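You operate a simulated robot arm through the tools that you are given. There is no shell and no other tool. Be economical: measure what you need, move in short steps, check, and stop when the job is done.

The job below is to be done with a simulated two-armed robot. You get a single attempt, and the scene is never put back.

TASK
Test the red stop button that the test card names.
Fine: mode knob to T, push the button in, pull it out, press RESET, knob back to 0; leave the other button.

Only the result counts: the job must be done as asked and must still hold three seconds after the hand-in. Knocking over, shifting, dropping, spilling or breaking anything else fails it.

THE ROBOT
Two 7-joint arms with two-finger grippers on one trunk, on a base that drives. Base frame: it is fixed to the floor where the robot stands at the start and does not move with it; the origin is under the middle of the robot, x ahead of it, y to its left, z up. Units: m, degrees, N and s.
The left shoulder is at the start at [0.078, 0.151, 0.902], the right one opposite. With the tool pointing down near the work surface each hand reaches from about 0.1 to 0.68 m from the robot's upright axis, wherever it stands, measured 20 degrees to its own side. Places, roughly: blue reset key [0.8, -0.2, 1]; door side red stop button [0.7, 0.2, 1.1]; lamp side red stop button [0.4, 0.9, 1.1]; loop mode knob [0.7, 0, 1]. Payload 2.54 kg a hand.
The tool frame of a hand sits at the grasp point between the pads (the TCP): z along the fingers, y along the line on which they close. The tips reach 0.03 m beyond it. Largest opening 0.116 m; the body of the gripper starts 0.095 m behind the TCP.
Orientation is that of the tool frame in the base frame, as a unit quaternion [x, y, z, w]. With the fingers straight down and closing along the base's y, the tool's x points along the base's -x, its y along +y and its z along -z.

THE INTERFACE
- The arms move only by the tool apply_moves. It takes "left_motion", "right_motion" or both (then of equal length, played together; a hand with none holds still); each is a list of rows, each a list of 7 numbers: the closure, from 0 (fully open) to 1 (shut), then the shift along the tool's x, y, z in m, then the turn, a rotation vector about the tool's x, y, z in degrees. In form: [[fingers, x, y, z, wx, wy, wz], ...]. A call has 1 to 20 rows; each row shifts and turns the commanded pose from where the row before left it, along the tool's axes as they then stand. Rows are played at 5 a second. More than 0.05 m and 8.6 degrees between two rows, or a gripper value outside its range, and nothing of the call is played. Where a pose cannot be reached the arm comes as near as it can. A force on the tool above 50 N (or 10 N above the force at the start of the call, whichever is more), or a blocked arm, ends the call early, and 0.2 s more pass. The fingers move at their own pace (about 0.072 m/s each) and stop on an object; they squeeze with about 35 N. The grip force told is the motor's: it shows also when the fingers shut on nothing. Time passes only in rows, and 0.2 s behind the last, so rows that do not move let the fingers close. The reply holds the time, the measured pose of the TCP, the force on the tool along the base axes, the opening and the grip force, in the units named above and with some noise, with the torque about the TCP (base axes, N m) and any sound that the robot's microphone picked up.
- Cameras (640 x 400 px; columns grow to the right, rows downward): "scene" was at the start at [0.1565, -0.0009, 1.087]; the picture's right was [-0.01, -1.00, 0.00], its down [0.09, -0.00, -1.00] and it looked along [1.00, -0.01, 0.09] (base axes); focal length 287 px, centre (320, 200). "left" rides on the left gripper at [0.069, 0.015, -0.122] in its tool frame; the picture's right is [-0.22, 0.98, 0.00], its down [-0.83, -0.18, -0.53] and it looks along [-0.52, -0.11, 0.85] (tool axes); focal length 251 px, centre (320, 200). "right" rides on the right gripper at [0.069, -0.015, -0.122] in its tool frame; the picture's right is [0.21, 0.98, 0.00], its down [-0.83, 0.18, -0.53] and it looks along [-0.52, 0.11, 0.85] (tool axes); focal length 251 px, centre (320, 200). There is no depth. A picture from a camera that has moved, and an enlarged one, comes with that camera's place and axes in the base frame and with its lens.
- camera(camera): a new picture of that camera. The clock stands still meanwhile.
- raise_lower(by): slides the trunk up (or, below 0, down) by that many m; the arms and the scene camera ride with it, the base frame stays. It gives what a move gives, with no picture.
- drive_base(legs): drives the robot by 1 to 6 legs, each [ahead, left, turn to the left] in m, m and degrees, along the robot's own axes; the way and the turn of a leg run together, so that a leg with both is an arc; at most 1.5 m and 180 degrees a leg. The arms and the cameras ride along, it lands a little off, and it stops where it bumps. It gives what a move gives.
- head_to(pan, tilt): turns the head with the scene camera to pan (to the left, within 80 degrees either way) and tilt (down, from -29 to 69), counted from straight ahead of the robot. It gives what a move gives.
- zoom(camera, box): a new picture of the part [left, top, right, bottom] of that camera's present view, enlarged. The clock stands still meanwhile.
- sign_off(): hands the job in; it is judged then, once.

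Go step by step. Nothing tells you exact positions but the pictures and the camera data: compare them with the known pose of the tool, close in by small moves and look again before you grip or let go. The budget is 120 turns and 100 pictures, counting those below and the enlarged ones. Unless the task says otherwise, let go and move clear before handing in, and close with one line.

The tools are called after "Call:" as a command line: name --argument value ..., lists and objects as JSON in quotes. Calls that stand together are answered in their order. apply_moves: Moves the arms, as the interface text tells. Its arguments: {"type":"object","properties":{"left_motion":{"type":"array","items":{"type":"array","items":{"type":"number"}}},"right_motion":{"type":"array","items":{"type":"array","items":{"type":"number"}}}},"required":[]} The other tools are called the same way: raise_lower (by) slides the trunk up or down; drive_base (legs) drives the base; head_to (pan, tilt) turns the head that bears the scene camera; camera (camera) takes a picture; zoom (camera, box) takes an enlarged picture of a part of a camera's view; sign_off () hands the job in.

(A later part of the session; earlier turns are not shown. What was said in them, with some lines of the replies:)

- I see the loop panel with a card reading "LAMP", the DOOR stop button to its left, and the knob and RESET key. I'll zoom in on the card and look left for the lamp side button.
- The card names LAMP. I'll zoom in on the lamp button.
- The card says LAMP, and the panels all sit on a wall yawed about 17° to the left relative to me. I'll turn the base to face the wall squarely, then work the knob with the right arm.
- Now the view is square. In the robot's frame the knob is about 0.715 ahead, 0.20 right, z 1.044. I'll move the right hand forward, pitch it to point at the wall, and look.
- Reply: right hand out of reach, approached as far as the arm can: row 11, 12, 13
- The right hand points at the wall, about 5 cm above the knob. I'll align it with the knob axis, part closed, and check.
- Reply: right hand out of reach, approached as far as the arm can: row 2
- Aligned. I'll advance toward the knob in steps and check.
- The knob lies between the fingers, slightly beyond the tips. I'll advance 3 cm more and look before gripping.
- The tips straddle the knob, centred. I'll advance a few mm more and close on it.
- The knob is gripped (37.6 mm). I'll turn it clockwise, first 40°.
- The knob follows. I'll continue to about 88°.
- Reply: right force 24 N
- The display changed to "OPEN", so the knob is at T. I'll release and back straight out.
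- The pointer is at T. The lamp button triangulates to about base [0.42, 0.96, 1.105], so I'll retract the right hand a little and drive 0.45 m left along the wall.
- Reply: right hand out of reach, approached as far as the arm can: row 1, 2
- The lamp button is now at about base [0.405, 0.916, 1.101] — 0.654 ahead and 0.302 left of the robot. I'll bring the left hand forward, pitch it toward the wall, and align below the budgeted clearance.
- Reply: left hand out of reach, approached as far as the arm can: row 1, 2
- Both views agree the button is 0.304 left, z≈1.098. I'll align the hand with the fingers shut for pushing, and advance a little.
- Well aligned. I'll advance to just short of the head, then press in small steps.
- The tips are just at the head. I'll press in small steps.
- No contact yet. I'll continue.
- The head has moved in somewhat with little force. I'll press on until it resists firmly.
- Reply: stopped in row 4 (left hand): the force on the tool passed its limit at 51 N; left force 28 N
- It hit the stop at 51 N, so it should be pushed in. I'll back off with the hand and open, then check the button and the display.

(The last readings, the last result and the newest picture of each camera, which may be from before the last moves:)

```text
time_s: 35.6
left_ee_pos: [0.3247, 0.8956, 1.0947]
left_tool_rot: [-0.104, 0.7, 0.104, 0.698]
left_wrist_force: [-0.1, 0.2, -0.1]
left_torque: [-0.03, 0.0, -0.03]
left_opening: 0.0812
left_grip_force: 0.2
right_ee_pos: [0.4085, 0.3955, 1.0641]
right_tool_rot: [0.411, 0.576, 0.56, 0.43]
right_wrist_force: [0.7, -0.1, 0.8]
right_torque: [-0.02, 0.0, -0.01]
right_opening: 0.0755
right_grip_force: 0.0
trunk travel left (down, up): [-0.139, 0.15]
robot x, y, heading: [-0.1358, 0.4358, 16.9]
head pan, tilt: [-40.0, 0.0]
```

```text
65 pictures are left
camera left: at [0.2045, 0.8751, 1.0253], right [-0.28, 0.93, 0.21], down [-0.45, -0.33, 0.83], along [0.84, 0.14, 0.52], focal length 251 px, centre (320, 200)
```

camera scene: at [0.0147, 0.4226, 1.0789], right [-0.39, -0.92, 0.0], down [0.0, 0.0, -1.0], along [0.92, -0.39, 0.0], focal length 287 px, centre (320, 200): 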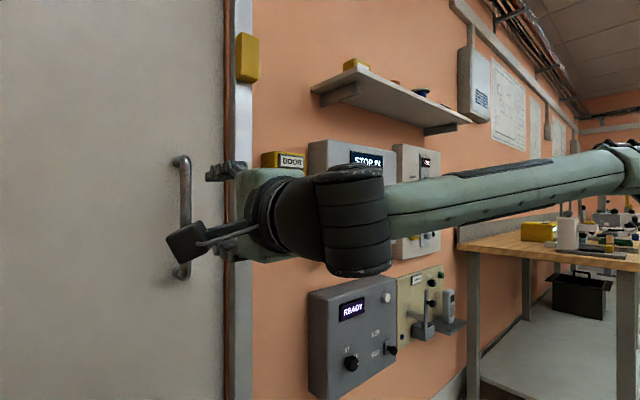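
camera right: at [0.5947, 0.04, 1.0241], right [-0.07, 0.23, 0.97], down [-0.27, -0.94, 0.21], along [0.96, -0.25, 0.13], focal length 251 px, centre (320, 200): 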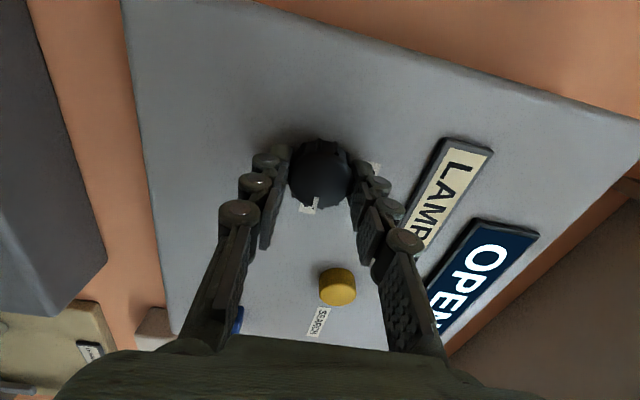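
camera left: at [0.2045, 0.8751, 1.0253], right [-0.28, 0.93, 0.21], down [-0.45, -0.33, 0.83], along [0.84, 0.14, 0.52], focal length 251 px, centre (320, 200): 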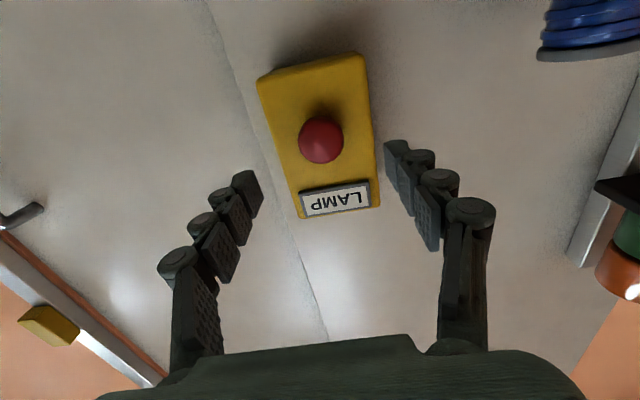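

The display now shows a STOP message, and the button is in. I'll advance open fingers around the head to grip it.

Call:
zoom --camera "scene" --box '[300, 130, 400, 190]'

Call:
apply_moves --left_motion '[[0.45, 0, 0, 0.025, 0, 0, 0], [0.45, 0, 0, 0.025, 0, 0, 0], [0.45, 0, 0, 0.025, 0, 0, 0], [0.45, 0, 0, 0, 0, 0, 0]]'

Call:
camera --camera "left"

Call:
head_to --pan 30 --tilt 0

Call:
zoom --camera "scene" --box '[250, 110, 410, 230]'

```text
6.40 times, centred on (350, 160) of scene
camera zoom: at [0.0147, 0.4226, 1.0789], right [-0.39, -0.92, 0.0], down [0.0, 0.0, -1.0], along [0.92, -0.39, 0.0], focal length 1838 px, centre (128, 456)
```

zoom: 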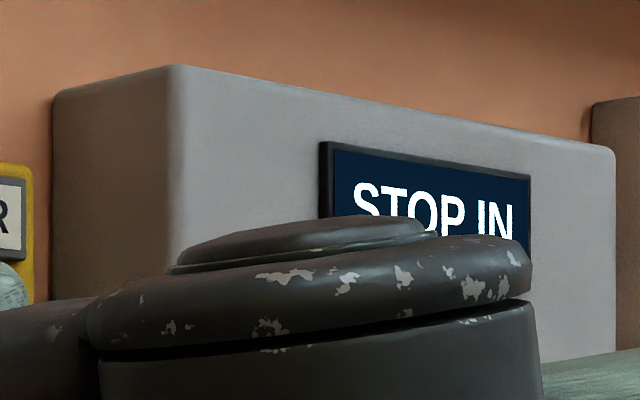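

```text
time_s: 36.6
left_ee_pos: [0.396, 0.9156, 1.0948]
left_tool_rot: [-0.105, 0.701, 0.104, 0.698]
left_wrist_force: [-0.1, -0.2, 0.1]
left_torque: [0.0, -0.01, -0.01]
left_opening: 0.0638
left_grip_force: 0.1
right_ee_pos: [0.4068, 0.3954, 1.0642]
right_tool_rot: [0.411, 0.576, 0.561, 0.43]
right_wrist_force: [0.3, -0.3, 0.3]
right_torque: [-0.02, -0.01, 0.02]
right_opening: 0.0754
right_grip_force: 0.1
trunk travel left (down, up): [-0.139, 0.15]
robot x, y, heading: [-0.1337, 0.4336, 17.0]
head pan, tilt: [-40.0, 0.0]
```

```text
63 pictures are left
camera left: at [0.2764, 0.8957, 1.0257], right [-0.28, 0.93, 0.21], down [-0.45, -0.33, 0.83], along [0.84, 0.14, 0.52], focal length 251 px, centre (320, 200)
```

left: 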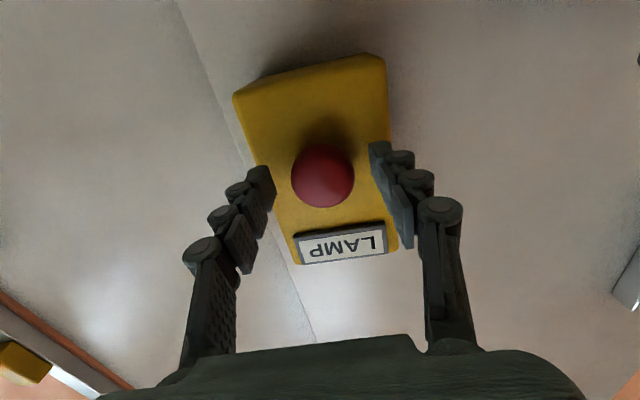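

```text
time_s: 38.0
left_ee_pos: [0.3969, 0.9158, 1.0946]
left_tool_rot: [-0.104, 0.7, 0.103, 0.699]
left_wrist_force: [0.0, -0.3, -0.7]
left_torque: [0.03, -0.03, 0.02]
left_opening: 0.0639
left_grip_force: 0.0
right_ee_pos: [0.4078, 0.3944, 1.0641]
right_tool_rot: [0.411, 0.576, 0.561, 0.429]
right_wrist_force: [0.3, 0.3, -0.6]
right_torque: [-0.01, 0.04, -0.04]
right_opening: 0.0757
right_grip_force: 0.0
trunk travel left (down, up): [-0.139, 0.15]
robot x, y, heading: [-0.1326, 0.4376, 16.7]
head pan, tilt: [30.0, 0.0]
```

```text
3.33 times, centred on (330, 170) of scene
camera zoom: at [-0.0068, 0.5235, 1.0789], right [0.73, -0.68, 0.0], down [0.0, 0.0, -1.0], along [0.68, 0.73, 0.0], focal length 957 px, centre (287, 300)
```

zoom: 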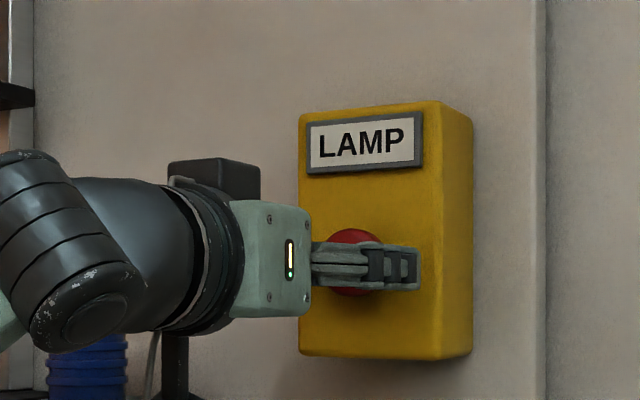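

The display read STOP IN, and the head lies between the finger tips. I'll close and check the grip.

Call:
apply_moves --left_motion '[[0.45, 0, 0, 0.005, 0, 0, 0], [0.7, 0, 0, 0, 0, 0, 0], [0.9, 0, 0, 0, 0, 0, 0], [0.9, 0, 0, 0, 0, 0, 0]]'

Call:
camera --camera "left"

```text
time_s: 39.0
left_ee_pos: [0.4006, 0.9186, 1.0939]
left_tool_rot: [-0.104, 0.701, 0.103, 0.698]
left_wrist_force: [-0.8, 2.1, 0.5]
left_torque: [-0.01, 0.02, 0.41]
left_opening: 0.0403
left_grip_force: 44.9
right_ee_pos: [0.4065, 0.395, 1.0643]
right_tool_rot: [0.411, 0.576, 0.56, 0.431]
right_wrist_force: [0.0, 0.0, -1.4]
right_torque: [-0.03, -0.02, 0.01]
right_opening: 0.0754
right_grip_force: 0.0
trunk travel left (down, up): [-0.139, 0.15]
robot x, y, heading: [-0.1332, 0.4382, 17.1]
head pan, tilt: [30.0, 0.0]
```

```text
61 pictures are left
camera left: at [0.2807, 0.8977, 1.0249], right [-0.28, 0.93, 0.21], down [-0.45, -0.33, 0.83], along [0.84, 0.14, 0.52], focal length 251 px, centre (320, 200)
```

left: 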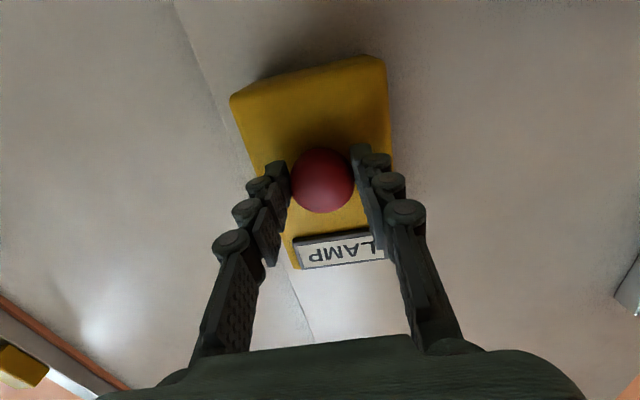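

The head is gripped (40 mm). I'll pull out in small steps.

Call:
apply_moves --left_motion '[[0.9, 0, 0, -0.003, 0, 0, 0], [0.9, 0, 0, -0.003, 0, 0, 0], [0.9, 0, 0, -0.003, 0, 0, 0], [0.9, 0, 0, -0.003, 0, 0, 0], [0.9, 0, 0, 0, 0, 0, 0]]'

Call:
zoom --camera "scene" --box '[250, 110, 410, 230]'

```text
time_s: 40.2
left_ee_pos: [0.3883, 0.9138, 1.0947]
left_tool_rot: [-0.104, 0.701, 0.104, 0.698]
left_wrist_force: [2.8, 0.1, 1.1]
left_torque: [-0.03, -0.04, 0.32]
left_opening: 0.0406
left_grip_force: 44.9
right_ee_pos: [0.4083, 0.3953, 1.0634]
right_tool_rot: [0.41, 0.577, 0.56, 0.43]
right_wrist_force: [-0.8, -0.8, -0.1]
right_torque: [0.02, 0.01, 0.03]
right_opening: 0.0754
right_grip_force: 0.3
trunk travel left (down, up): [-0.139, 0.15]
robot x, y, heading: [-0.135, 0.4366, 17.3]
head pan, tilt: [30.0, 0.0]
```

```text
3.33 times, centred on (330, 170) of scene
camera zoom: at [-0.0066, 0.5234, 1.0789], right [0.73, -0.68, 0.0], down [0.0, 0.0, -1.0], along [0.68, 0.73, 0.0], focal length 957 px, centre (287, 300)
```

zoom: 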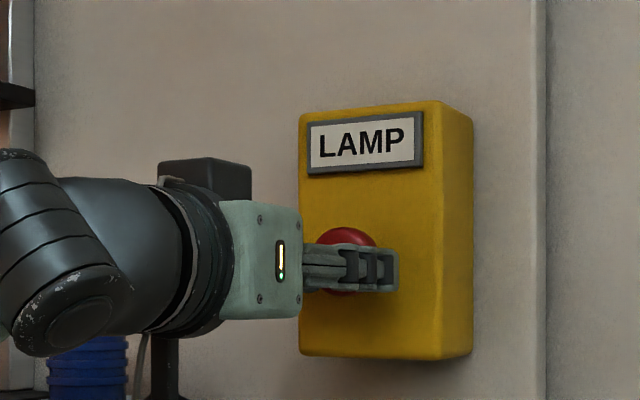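

The head came out with the hand. I'll pull slightly more to reach the out stop.

Call:
apply_moves --left_motion '[[0.9, 0, 0, -0.002, 0, 0, 0], [0.9, 0, 0, -0.002, 0, 0, 0], [0.9, 0, 0, 0, 0, 0, 0]]'

Call:
head_to --pan -40 --tilt 0

Call:
zoom --camera "scene" --box '[300, 130, 400, 190]'

```text
time_s: 41.0
left_ee_pos: [0.3881, 0.9153, 1.0936]
left_tool_rot: [-0.104, 0.701, 0.104, 0.698]
left_wrist_force: [33.8, 8.4, 17.1]
left_torque: [-0.03, -0.27, 0.36]
left_opening: 0.0407
left_grip_force: 45.1
right_ee_pos: [0.4111, 0.3947, 1.0624]
right_tool_rot: [0.412, 0.576, 0.56, 0.43]
right_wrist_force: [-0.4, -0.1, -1.5]
right_torque: [-0.02, -0.01, -0.02]
right_opening: 0.0755
right_grip_force: 0.2
trunk travel left (down, up): [-0.139, 0.15]
robot x, y, heading: [-0.1345, 0.4369, 16.9]
head pan, tilt: [30.0, 0.0]
```

```text
time_s: 42.4
left_ee_pos: [0.3868, 0.9124, 1.0939]
left_tool_rot: [-0.104, 0.701, 0.104, 0.697]
left_wrist_force: [33.6, 8.5, 21.5]
left_torque: [0.08, -0.33, 0.39]
left_opening: 0.0405
left_grip_force: 45.1
right_ee_pos: [0.409, 0.3943, 1.0626]
right_tool_rot: [0.412, 0.576, 0.56, 0.43]
right_wrist_force: [-0.7, 0.9, -0.1]
right_torque: [-0.02, -0.02, -0.01]
right_opening: 0.0754
right_grip_force: 0.0
trunk travel left (down, up): [-0.139, 0.15]
robot x, y, heading: [-0.1341, 0.4361, 17.1]
head pan, tilt: [-40.0, 0.0]
```

```text
6.40 times, centred on (350, 160) of scene
camera zoom: at [0.0166, 0.4222, 1.0785], right [-0.39, -0.92, 0.0], down [0.0, 0.0, -1.0], along [0.92, -0.39, 0.0], focal length 1838 px, centre (128, 456)
```

zoom: 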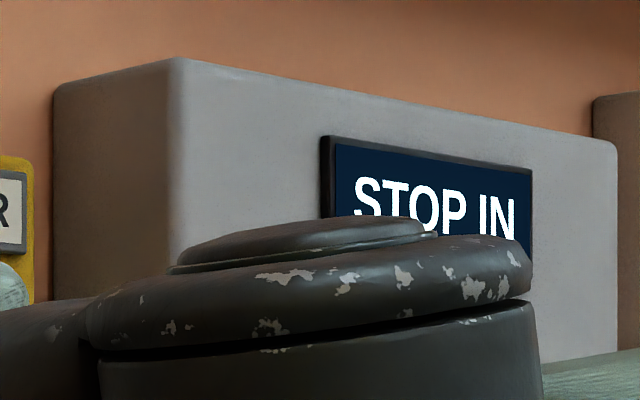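

The head is back at its original out position and now resists at its stop. The display may stay latched until RESET, so I'll let go, back off and compare.

Call:
apply_moves --left_motion '[[0.9, 0, 0, 0.003, 0, 0, 0], [0.4, 0, 0, 0, 0, 0, 0], [0.3, 0, 0, 0, 0, 0, 0], [0.3, 0, 0, -0.02, 0, 0, 0], [0.3, 0, 0, -0.03, 0, 0, 0], [0.3, 0, 0, -0.03, 0, 0, 0], [0.3, 0, 0, -0.03, 0, 0, 0], [0.3, 0, 0, 0, 0, 0, 0]]'

Call:
camera --camera "scene"

Call:
head_to --pan 30 --tilt 5

Call:
zoom --camera "scene" --box '[250, 90, 410, 210]'

```text
time_s: 44.2
left_ee_pos: [0.2819, 0.8798, 1.0956]
left_tool_rot: [-0.104, 0.7, 0.104, 0.699]
left_wrist_force: [0.4, -0.2, 0.6]
left_torque: [0.03, 0.01, -0.01]
left_opening: 0.0813
left_grip_force: 0.2
right_ee_pos: [0.407, 0.3957, 1.0628]
right_tool_rot: [0.411, 0.576, 0.56, 0.431]
right_wrist_force: [0.3, 1.4, 0.1]
right_torque: [0.01, 0.02, 0.01]
right_opening: 0.0751
right_grip_force: 0.0
trunk travel left (down, up): [-0.139, 0.15]
robot x, y, heading: [-0.1344, 0.4378, 17.1]
head pan, tilt: [-40.0, 0.0]
```

```text
58 pictures are left
camera scene: at [0.0146, 0.4226, 1.0789], right [-0.39, -0.92, 0.0], down [0.0, 0.0, -1.0], along [0.92, -0.39, 0.0], focal length 287 px, centre (320, 200)
```

scene: 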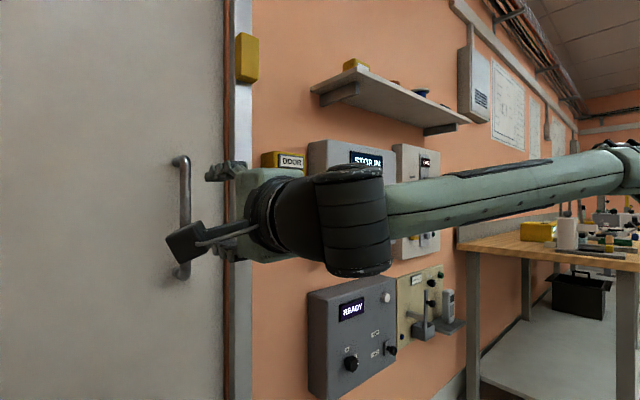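

```text
time_s: 45.6
left_ee_pos: [0.2822, 0.8815, 1.0937]
left_tool_rot: [-0.104, 0.7, 0.103, 0.699]
left_wrist_force: [-0.2, 0.2, -0.4]
left_torque: [-0.01, 0.0, 0.01]
left_opening: 0.0811
left_grip_force: 0.1
right_ee_pos: [0.4072, 0.3948, 1.065]
right_tool_rot: [0.411, 0.576, 0.561, 0.43]
right_wrist_force: [0.4, -0.4, -0.4]
right_torque: [-0.01, 0.03, 0.01]
right_opening: 0.0756
right_grip_force: 0.0
trunk travel left (down, up): [-0.139, 0.15]
robot x, y, heading: [-0.1356, 0.4409, 17.1]
head pan, tilt: [30.0, 5.0]
```

```text
3.33 times, centred on (330, 150) of scene
camera zoom: at [-0.0056, 0.5249, 1.0709], right [0.73, -0.68, 0.0], down [-0.06, -0.06, -1.0], along [0.68, 0.73, -0.09], focal length 957 px, centre (287, 367)
```

zoom: 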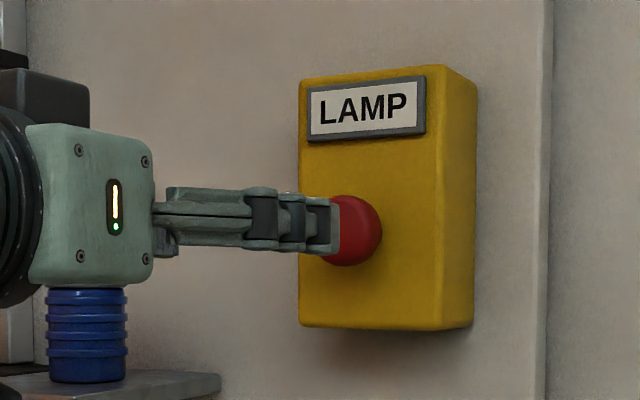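

The lamp button is fully out again. I'll drive back right for RESET and the knob.

Call:
drive_base --legs '[[0, -0.45, 0]]'

Call:
head_to --pan -15 --tilt 0

Call:
camera --camera "scene"

Call:
camera --camera "right"

```text
time_s: 50.4
left_ee_pos: [0.4135, 0.4545, 1.0943]
left_tool_rot: [-0.105, 0.7, 0.104, 0.699]
left_wrist_force: [0.1, 0.2, -0.9]
left_torque: [0.03, 0.03, -0.01]
left_opening: 0.0812
left_grip_force: 0.0
right_ee_pos: [0.539, -0.0321, 1.0638]
right_tool_rot: [0.41, 0.576, 0.561, 0.43]
right_wrist_force: [-0.6, -0.2, -0.8]
right_torque: [-0.01, 0.04, 0.0]
right_opening: 0.0756
right_grip_force: 0.0
trunk travel left (down, up): [-0.139, 0.15]
robot x, y, heading: [-0.0051, 0.0122, 17.0]
head pan, tilt: [30.0, 5.0]
```

```text
time_s: 51.5
left_ee_pos: [0.4141, 0.4546, 1.0935]
left_tool_rot: [-0.105, 0.7, 0.104, 0.698]
left_wrist_force: [-0.1, 0.7, 1.4]
left_torque: [0.03, 0.02, 0.0]
left_opening: 0.0811
left_grip_force: 0.0
right_ee_pos: [0.5397, -0.0331, 1.064]
right_tool_rot: [0.41, 0.576, 0.561, 0.43]
right_wrist_force: [0.0, -1.0, 0.4]
right_torque: [-0.03, -0.02, -0.01]
right_opening: 0.0752
right_grip_force: 0.0
trunk travel left (down, up): [-0.139, 0.15]
robot x, y, heading: [-0.0044, 0.0113, 17.0]
head pan, tilt: [-15.0, 0.0]
```

```text
56 pictures are left
camera scene: at [0.1528, 0.0333, 1.0789], right [0.04, -1.0, 0.0], down [0.0, 0.0, -1.0], along [1.0, 0.04, 0.0], focal length 287 px, centre (320, 200)
```

scene: 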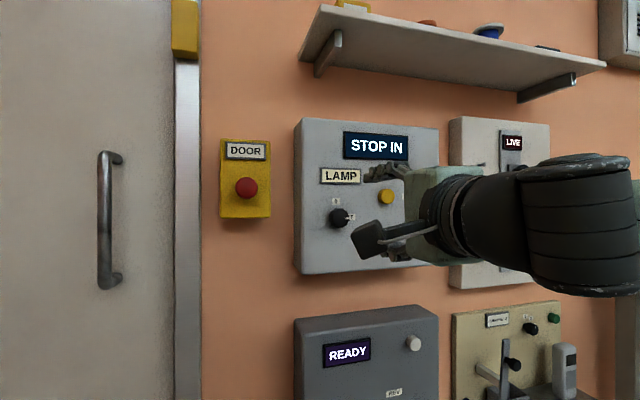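

```text
55 pictures are left
camera right: at [0.4032, -0.0022, 1.0475], right [-0.07, 0.24, 0.97], down [-0.27, -0.94, 0.21], along [0.96, -0.25, 0.13], focal length 251 px, centre (320, 200)
```

right: 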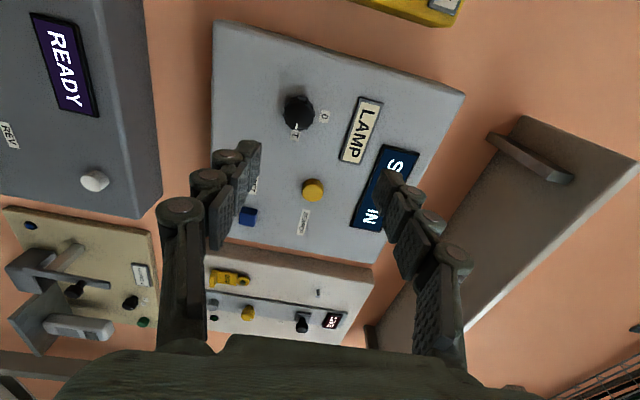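

RESET triangulates to about base [0.802, -0.159, 0.992]. I'll slide the right hand there with the fingers shut, short of the panel.

Call:
apply_moves --right_motion '[[1, -0.0394, -0.0144, 0, 0, 0, 0], [1, -0.0394, -0.0144, 0, 0, 0, 0], [1, -0.0394, -0.0144, 0, 0, 0, 0], [1, -0.0394, -0.0144, 0, 0, 0, 0], [1, -0.0394, -0.0144, 0, 0, 0, 0], [1, 0, 0, 0.03, 0, 0, 0], [1, 0, 0, 0.03, 0, 0, 0], [1, 0, 0, 0, 0, 0, 0]]'

Call:
camera --camera "right"

Call:
camera --camera "scene"

```text
time_s: 53.3
left_ee_pos: [0.4131, 0.4541, 1.0947]
left_tool_rot: [-0.104, 0.7, 0.104, 0.699]
left_wrist_force: [-0.8, 0.7, -0.1]
left_torque: [0.03, 0.02, -0.01]
left_opening: 0.0812
left_grip_force: 0.0
right_ee_pos: [0.6587, -0.206, 1.0002]
right_tool_rot: [0.41, 0.576, 0.562, 0.429]
right_wrist_force: [-1.0, -0.2, 0.1]
right_torque: [-0.03, 0.0, 0.03]
right_opening: 0.0
right_grip_force: 28.9
right hand out of reach, approached as far as the arm can: row 1
trunk travel left (down, up): [-0.139, 0.15]
robot x, y, heading: [-0.0018, 0.0074, 17.1]
head pan, tilt: [-15.0, 0.0]
```

```text
54 pictures are left
camera right: at [0.5235, -0.175, 0.9844], right [-0.07, 0.24, 0.97], down [-0.27, -0.94, 0.21], along [0.96, -0.25, 0.13], focal length 251 px, centre (320, 200)
```

right: 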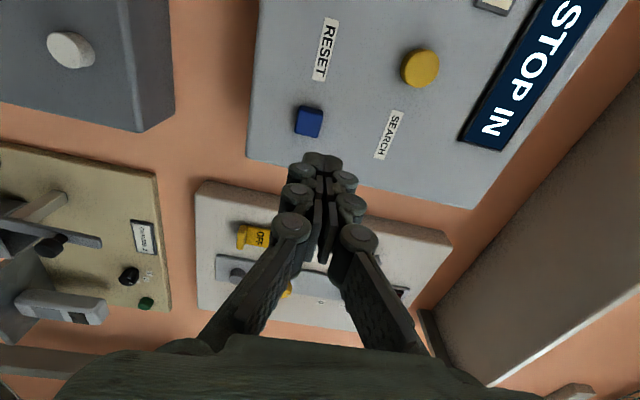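

```text
53 pictures are left
camera scene: at [0.1528, 0.0332, 1.0788], right [0.04, -1.0, 0.0], down [0.0, 0.0, -1.0], along [1.0, 0.04, 0.0], focal length 287 px, centre (320, 200)
```

scene: 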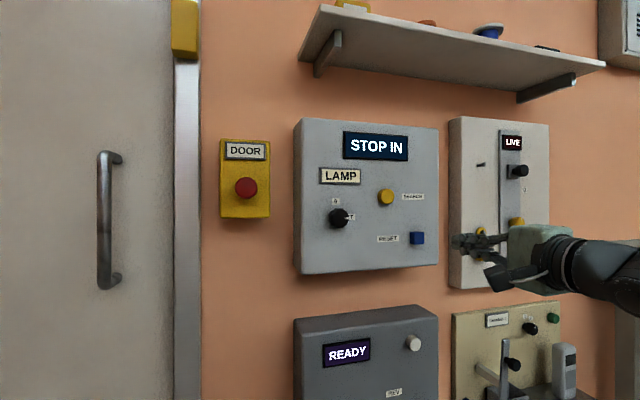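

The hand is nearly lined up; RESET is about 4 mm right and 9 mm down. I'll correct and approach.

Call:
apply_moves --right_motion '[[1, -0.004, -0.009, 0.0, 0, 0, 0], [1, 0, 0, 0.03, 0, 0, 0], [1, 0, 0, 0.03, 0, 0, 0], [1, 0, 0, 0.02, 0, 0, 0], [1, 0, 0, 0, 0, 0, 0]]'

Call:
camera --camera "right"

Call:
zoom --camera "scene" --box '[360, 180, 520, 290]'

```text
time_s: 54.5
left_ee_pos: [0.4133, 0.4548, 1.094]
left_tool_rot: [-0.105, 0.7, 0.104, 0.698]
left_wrist_force: [0.1, 0.5, 0.1]
left_torque: [0.03, 0.04, 0.0]
left_opening: 0.081
left_grip_force: 0.0
right_ee_pos: [0.7366, -0.1865, 0.9935]
right_tool_rot: [0.41, 0.576, 0.561, 0.43]
right_wrist_force: [0.6, 0.1, -0.6]
right_torque: [0.0, -0.01, 0.0]
right_opening: 0.0
right_grip_force: 28.6
trunk travel left (down, up): [-0.139, 0.15]
robot x, y, heading: [-0.0055, 0.0151, 17.1]
head pan, tilt: [-15.0, 0.0]
```

```text
52 pictures are left
camera right: at [0.6014, -0.1551, 0.977], right [-0.07, 0.24, 0.97], down [-0.27, -0.94, 0.21], along [0.96, -0.25, 0.13], focal length 251 px, centre (320, 200)
```

right: 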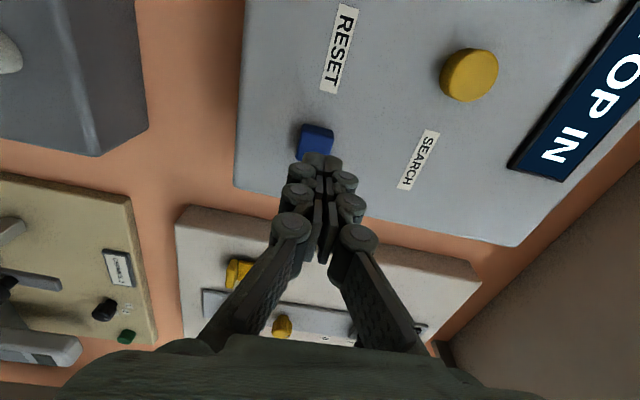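

```text
3.64 times, centred on (440, 235) of scene
camera zoom: at [0.1528, 0.0332, 1.0789], right [0.04, -1.0, 0.0], down [0.0, 0.0, -1.0], along [1.0, 0.04, 0.0], focal length 1044 px, centre (-116, 73)
```

zoom: 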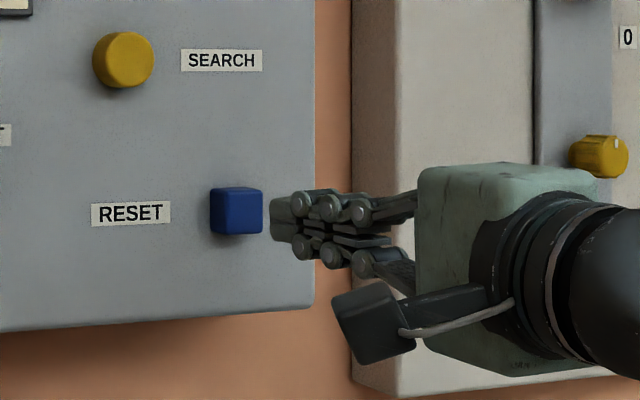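

Lined up; the key is a few cm ahead. I'll advance and press in small steps.

Call:
apply_moves --right_motion '[[1, 0, -0.001, 0.015, 0, 0, 0], [1, 0, 0, 0.015, 0, 0, 0], [1, 0, 0, 0.005, 0, 0, 0], [1, 0, 0, 0.004, 0, 0, 0], [1, 0, 0, 0.004, 0, 0, 0], [1, 0, 0, 0.004, 0, 0, 0], [1, 0, 0, 0, 0, 0, 0]]'

Call:
zoom --camera "scene" --box '[330, 120, 490, 290]'

```text
time_s: 56.1
left_ee_pos: [0.4144, 0.4548, 1.0947]
left_tool_rot: [-0.104, 0.701, 0.103, 0.698]
left_wrist_force: [0.0, 0.4, 0.1]
left_torque: [0.01, 0.01, -0.01]
left_opening: 0.0811
left_grip_force: 0.1
right_ee_pos: [0.7828, -0.1713, 0.9924]
right_tool_rot: [0.41, 0.576, 0.561, 0.43]
right_wrist_force: [-0.7, 0.0, -0.5]
right_torque: [-0.02, 0.01, 0.02]
right_opening: 0.0061
right_grip_force: 28.6
trunk travel left (down, up): [-0.139, 0.15]
robot x, y, heading: [-0.0072, 0.0117, 17.2]
head pan, tilt: [-15.0, 0.0]
```

```text
2.35 times, centred on (410, 205) of scene
camera zoom: at [0.1527, 0.0332, 1.0789], right [0.04, -1.0, 0.0], down [0.0, 0.0, -1.0], along [1.0, 0.04, 0.0], focal length 676 px, centre (108, 188)
```

zoom: 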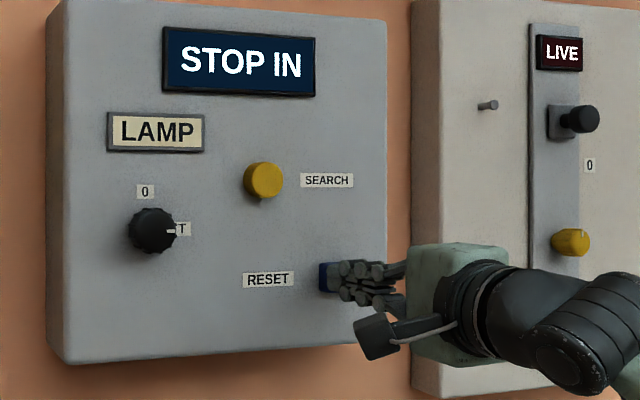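

No force yet. I'll keep pressing.

Call:
apply_moves --right_motion '[[1, 0, 0, 0.003, 0, 0, 0], [1, 0, 0, 0.003, 0, 0, 0], [1, 0, 0, 0.003, 0, 0, 0], [1, 0, 0, 0, 0, 0, 0]]'

Call:
camera --camera "scene"

Call:
camera --camera "right"

```text
time_s: 57.1
left_ee_pos: [0.4128, 0.4523, 1.0956]
left_tool_rot: [-0.104, 0.7, 0.104, 0.699]
left_wrist_force: [0.0, 0.0, -0.1]
left_torque: [-0.01, -0.01, -0.02]
left_opening: 0.0812
left_grip_force: 0.0
right_ee_pos: [0.7901, -0.1691, 0.9921]
right_tool_rot: [0.41, 0.577, 0.561, 0.43]
right_wrist_force: [-28.8, -7.0, -11.7]
right_torque: [-0.21, 0.31, 0.22]
right_opening: 0.0062
right_grip_force: 29.3
trunk travel left (down, up): [-0.139, 0.15]
robot x, y, heading: [-0.0015, 0.0088, 17.0]
head pan, tilt: [-15.0, 0.0]
heard: click
```

```text
49 pictures are left
camera scene: at [0.1512, 0.0323, 1.079], right [0.04, -1.0, 0.0], down [0.0, 0.0, -1.0], along [1.0, 0.04, 0.0], focal length 287 px, centre (320, 200)
```

scene: 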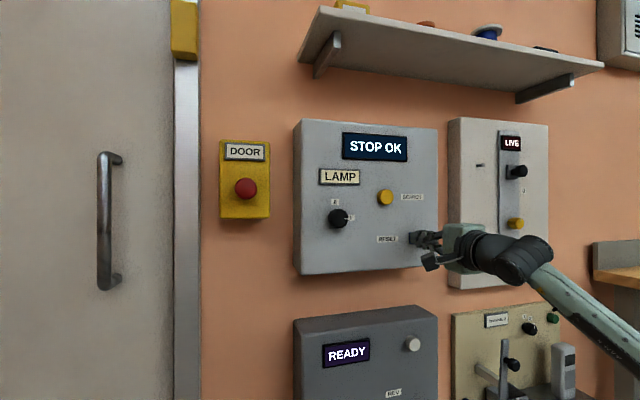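

```text
48 pictures are left
camera right: at [0.6541, -0.1386, 0.9765], right [-0.07, 0.24, 0.97], down [-0.27, -0.94, 0.21], along [0.96, -0.25, 0.13], focal length 251 px, centre (320, 200)
```

right: 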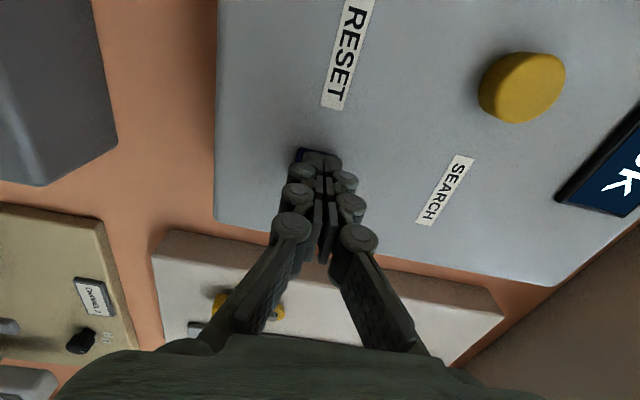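

A click, and the display reads STOP OK. I'll back out and slide over to in front of the knob.

Call:
apply_moves --right_motion '[[1, 0, 0, -0.03, 0, 0, 0], [1, 0, 0, -0.04, 0, 0, 0], [0.35, 0, 0, -0.04, 0, 0, 0], [0.35, 0, 0, -0.03, 0, 0, 0], [0.35, 0.037, 0.011, 0, 0, 0, 0], [0.35, 0.0375, 0.011, 0, 0, 0, 0], [0.35, 0.0375, 0.011, 0, 0, 0, 0], [0.35, 0.0375, 0.011, 0, 0, 0, 0], [0.35, 0.0375, 0.012, 0, 0, 0, 0], [0.35, 0, 0, 0, 0, 0, 0]]'

Call:
camera --camera "right"

Call:
camera --camera "scene"

```text
time_s: 59.3
left_ee_pos: [0.4136, 0.4543, 1.0944]
left_tool_rot: [-0.105, 0.701, 0.104, 0.698]
left_wrist_force: [0.2, -0.2, 0.1]
left_torque: [0.01, 0.03, -0.05]
left_opening: 0.0811
left_grip_force: 0.1
right_ee_pos: [0.6008, -0.0302, 1.0401]
right_tool_rot: [0.411, 0.576, 0.561, 0.429]
right_wrist_force: [0.6, 0.8, -1.3]
right_torque: [0.05, 0.0, 0.01]
right_opening: 0.0752
right_grip_force: 0.0
trunk travel left (down, up): [-0.139, 0.15]
robot x, y, heading: [-0.0013, 0.0104, 17.3]
head pan, tilt: [-15.0, 0.0]
```

```text
47 pictures are left
camera right: at [0.4656, 0.0004, 1.0249], right [-0.07, 0.24, 0.97], down [-0.27, -0.94, 0.21], along [0.96, -0.25, 0.13], focal length 251 px, centre (320, 200)
```

right: 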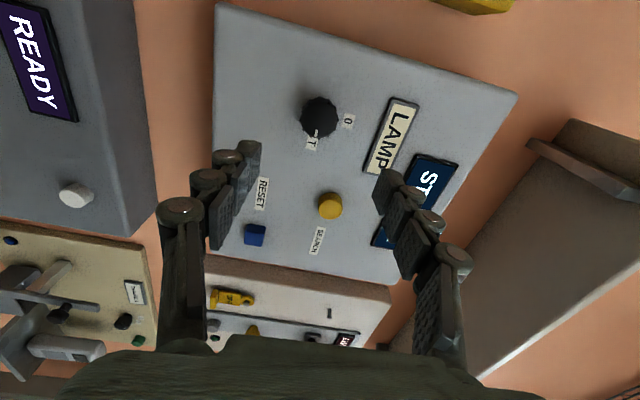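

```text
46 pictures are left
camera scene: at [0.1528, 0.0333, 1.0789], right [0.04, -1.0, 0.0], down [0.0, 0.0, -1.0], along [1.0, 0.04, 0.0], focal length 287 px, centre (320, 200)
```

scene: 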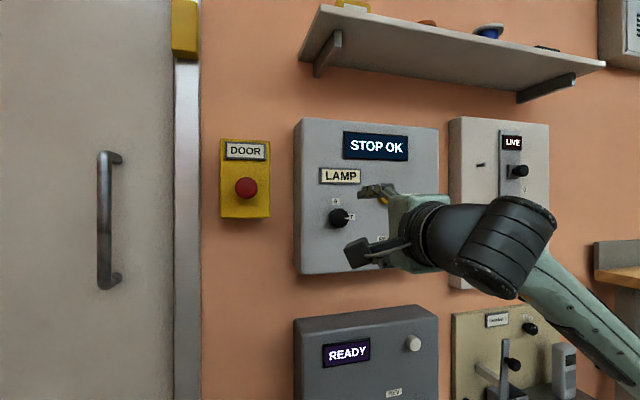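

Lined up with the knob again. I'll advance to the earlier grip depth.

Call:
apply_moves --right_motion '[[0.35, 0.001, 0.001, 0.03, 0, 0, 0], [0.35, 0, 0, 0.03, 0, 0, 0], [0.35, 0, 0, 0.03, 0, 0, 0], [0.35, 0, 0, 0.03, 0, 0, 0], [0.35, 0, 0, 0.014, 0, 0, 0], [0.35, 0, 0, 0, 0, 0, 0]]'

Call:
camera --camera "right"

```text
time_s: 60.7
left_ee_pos: [0.4134, 0.4528, 1.0949]
left_tool_rot: [-0.106, 0.701, 0.105, 0.697]
left_wrist_force: [-0.5, 0.5, 0.2]
left_torque: [0.02, 0.02, -0.01]
left_opening: 0.0812
left_grip_force: 0.1
right_ee_pos: [0.7306, 0.01, 1.0438]
right_tool_rot: [0.411, 0.577, 0.56, 0.43]
right_wrist_force: [0.1, -1.0, -0.1]
right_torque: [0.01, -0.03, 0.03]
right_opening: 0.0754
right_grip_force: 0.1
trunk travel left (down, up): [-0.139, 0.15]
robot x, y, heading: [-0.0047, 0.011, 16.9]
head pan, tilt: [-15.0, 0.0]
```

```text
45 pictures are left
camera right: at [0.5947, 0.0403, 1.0265], right [-0.07, 0.24, 0.97], down [-0.27, -0.94, 0.21], along [0.96, -0.25, 0.13], focal length 251 px, centre (320, 200)
```

right: 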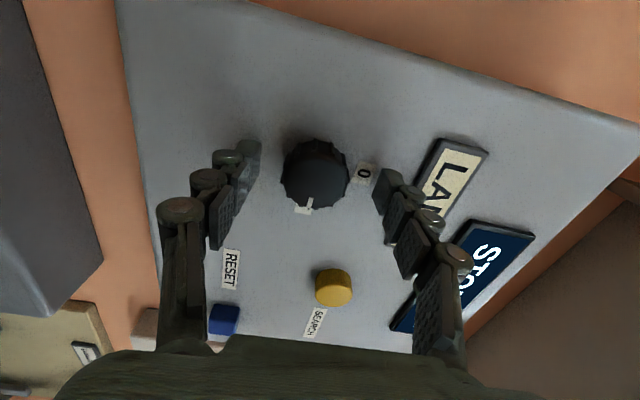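

I'll drop 2 mm, grip the knob and turn it back counter-clockwise.

Call:
apply_moves --right_motion '[[0.35, 0, -0.002, 0, 0, 0, 0], [0.6, 0, 0, 0, 0, 0, 0], [0.8, 0, 0, 0, 0, 0, 0], [0.8, 0, 0, 0, 0, 0, 0], [0.8, 0, 0, 0, 0, 0, -8], [0.8, 0, 0, 0, 0, 0, -8], [0.8, 0, 0, 0, 0, 0, -8], [0.8, 0, 0, 0, 0, 0, -8], [0.8, 0, 0, 0, 0, 0, -8], [0.8, 0, 0, 0, 0, 0, -8], [0.8, 0, 0, 0, 0, 0, -8], [0.8, 0, 0, 0, 0, 0, -8], [0.8, 0, 0, 0, 0, 0, -8], [0.8, 0, 0, 0, 0, 0, -8], [0.8, 0, 0, 0, 0, 0, -8], [0.8, 0, 0, 0, 0, 0, 0]]'

Call:
camera --camera "right"

Call:
camera --camera "scene"

```text
time_s: 64.1
left_ee_pos: [0.413, 0.4543, 1.0931]
left_tool_rot: [-0.105, 0.7, 0.104, 0.699]
left_wrist_force: [0.7, 0.3, -0.6]
left_torque: [0.02, -0.01, 0.03]
left_opening: 0.0812
left_grip_force: 0.1
right_ee_pos: [0.7295, 0.0106, 1.0411]
right_tool_rot: [-0.105, 0.7, 0.104, 0.698]
right_wrist_force: [-6.9, -3.2, -13.0]
right_torque: [0.03, -0.07, 0.69]
right_opening: 0.0375
right_grip_force: 45.4
trunk travel left (down, up): [-0.139, 0.15]
robot x, y, heading: [-0.0017, 0.0098, 17.1]
head pan, tilt: [-15.0, 0.0]
```

```text
44 pictures are left
camera right: at [0.619, -0.039, 0.9731], right [-0.29, 0.93, -0.22], down [-0.56, 0.02, 0.83], along [0.78, 0.36, 0.52], focal length 251 px, centre (320, 200)
```

right: 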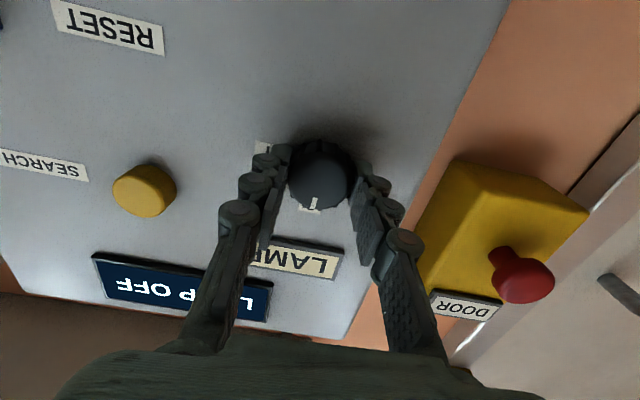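

```text
43 pictures are left
camera scene: at [0.1532, 0.0329, 1.0788], right [0.04, -1.0, 0.0], down [0.0, 0.0, -1.0], along [1.0, 0.04, 0.0], focal length 287 px, centre (320, 200)
```

scene: 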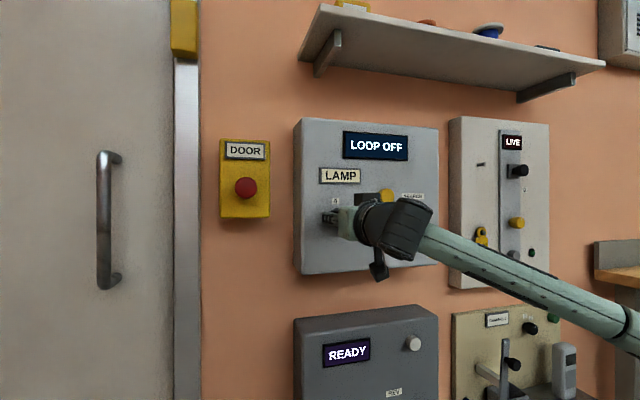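

The display reads LOOP OFF, so the knob is at 0 again. I'll release and back clear.

Call:
apply_moves --right_motion '[[0.5, 0, 0, 0, 0, 0, 0], [0.35, 0, 0, 0, 0, 0, 0], [0.35, 0, 0, 0, 0, 0, 0], [0.35, 0, 0, -0.02, 0, 0, 0], [0.35, 0, 0, -0.04, 0, 0, 0], [0.35, 0, 0, -0.04, 0, 0, 0], [0.35, 0, 0, -0.04, 0, 0, 0], [0.35, 0, 0, 0, 0, 0, 0]]'

Call:
zoom --camera "right" --box '[180, 20, 520, 230]'

Call:
camera --camera "scene"

Call:
head_to --pan 60 --tilt 0

Call:
camera --camera "scene"

```text
time_s: 65.9
left_ee_pos: [0.4131, 0.4546, 1.0946]
left_tool_rot: [-0.105, 0.7, 0.104, 0.698]
left_wrist_force: [-0.4, -0.4, 0.0]
left_torque: [0.01, 0.01, 0.01]
left_opening: 0.0809
left_grip_force: 0.0
right_ee_pos: [0.5972, -0.0284, 1.0422]
right_tool_rot: [-0.105, 0.7, 0.104, 0.699]
right_wrist_force: [-0.1, 0.2, 0.4]
right_torque: [-0.06, -0.03, 0.06]
right_opening: 0.0753
right_grip_force: 0.0
trunk travel left (down, up): [-0.139, 0.15]
robot x, y, heading: [-0.0016, 0.011, 17.1]
head pan, tilt: [-15.0, 0.0]
```

```text
1.88 times, centred on (350, 125) of right
camera zoom: at [0.4862, -0.0788, 0.9746], right [-0.29, 0.93, -0.22], down [-0.56, 0.02, 0.83], along [0.78, 0.36, 0.52], focal length 473 px, centre (264, 341)
```

zoom: 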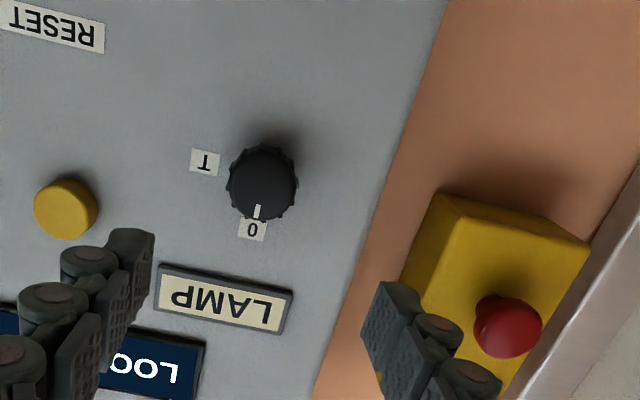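

```text
41 pictures are left
camera scene: at [0.1527, 0.0332, 1.0789], right [0.04, -1.0, 0.0], down [0.0, 0.0, -1.0], along [1.0, 0.04, 0.0], focal length 287 px, centre (320, 200)
```

scene: 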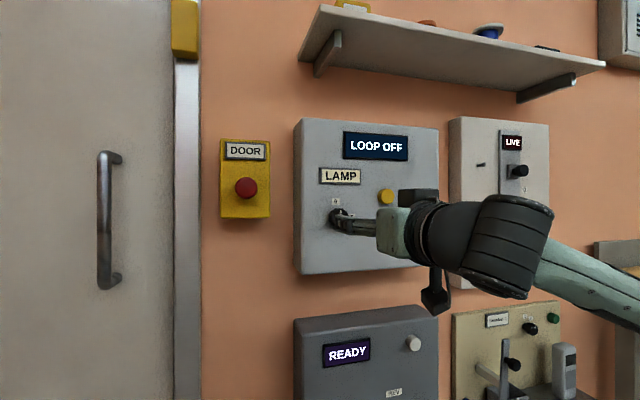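

```text
time_s: 67.4
left_ee_pos: [0.4133, 0.4535, 1.0946]
left_tool_rot: [-0.104, 0.7, 0.104, 0.699]
left_wrist_force: [0.6, -0.7, -0.4]
left_torque: [0.01, 0.0, 0.02]
left_opening: 0.0812
left_grip_force: 0.1
right_ee_pos: [0.5973, -0.0289, 1.0427]
right_tool_rot: [-0.105, 0.699, 0.105, 0.699]
right_wrist_force: [0.0, -1.0, -0.7]
right_torque: [-0.01, 0.03, 0.01]
right_opening: 0.0752
right_grip_force: 0.0
trunk travel left (down, up): [-0.139, 0.15]
robot x, y, heading: [-0.0034, 0.0092, 17.2]
head pan, tilt: [60.0, 0.0]
```

```text
40 pictures are left
camera scene: at [0.0831, 0.1177, 1.0789], right [0.97, -0.22, 0.0], down [0.0, 0.0, -1.0], along [0.22, 0.97, 0.0], focal length 287 px, centre (320, 200)
```

scene: 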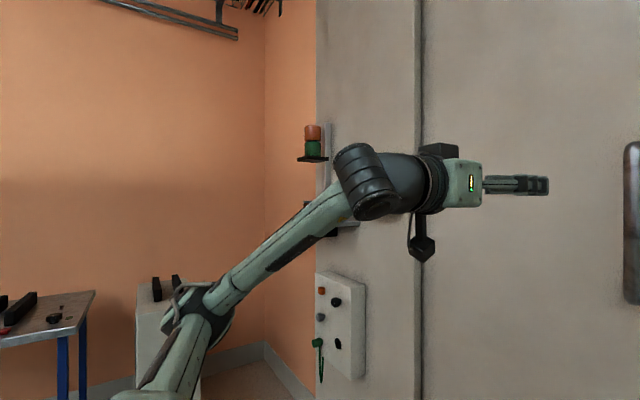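

The knob pointer is at 0, the display reads LOOP OFF, the DOOR button was never touched, and both hands are clear of the panels. I'm handing in.

Call:
sign_off

```text
The job is handed in.
```

The LAMP stop button is tested: knob to T, button pushed in and pulled out, RESET pressed (display read STOP OK), and knob back at 0 with the display on LOOP OFF; I left the DOOR button alone.
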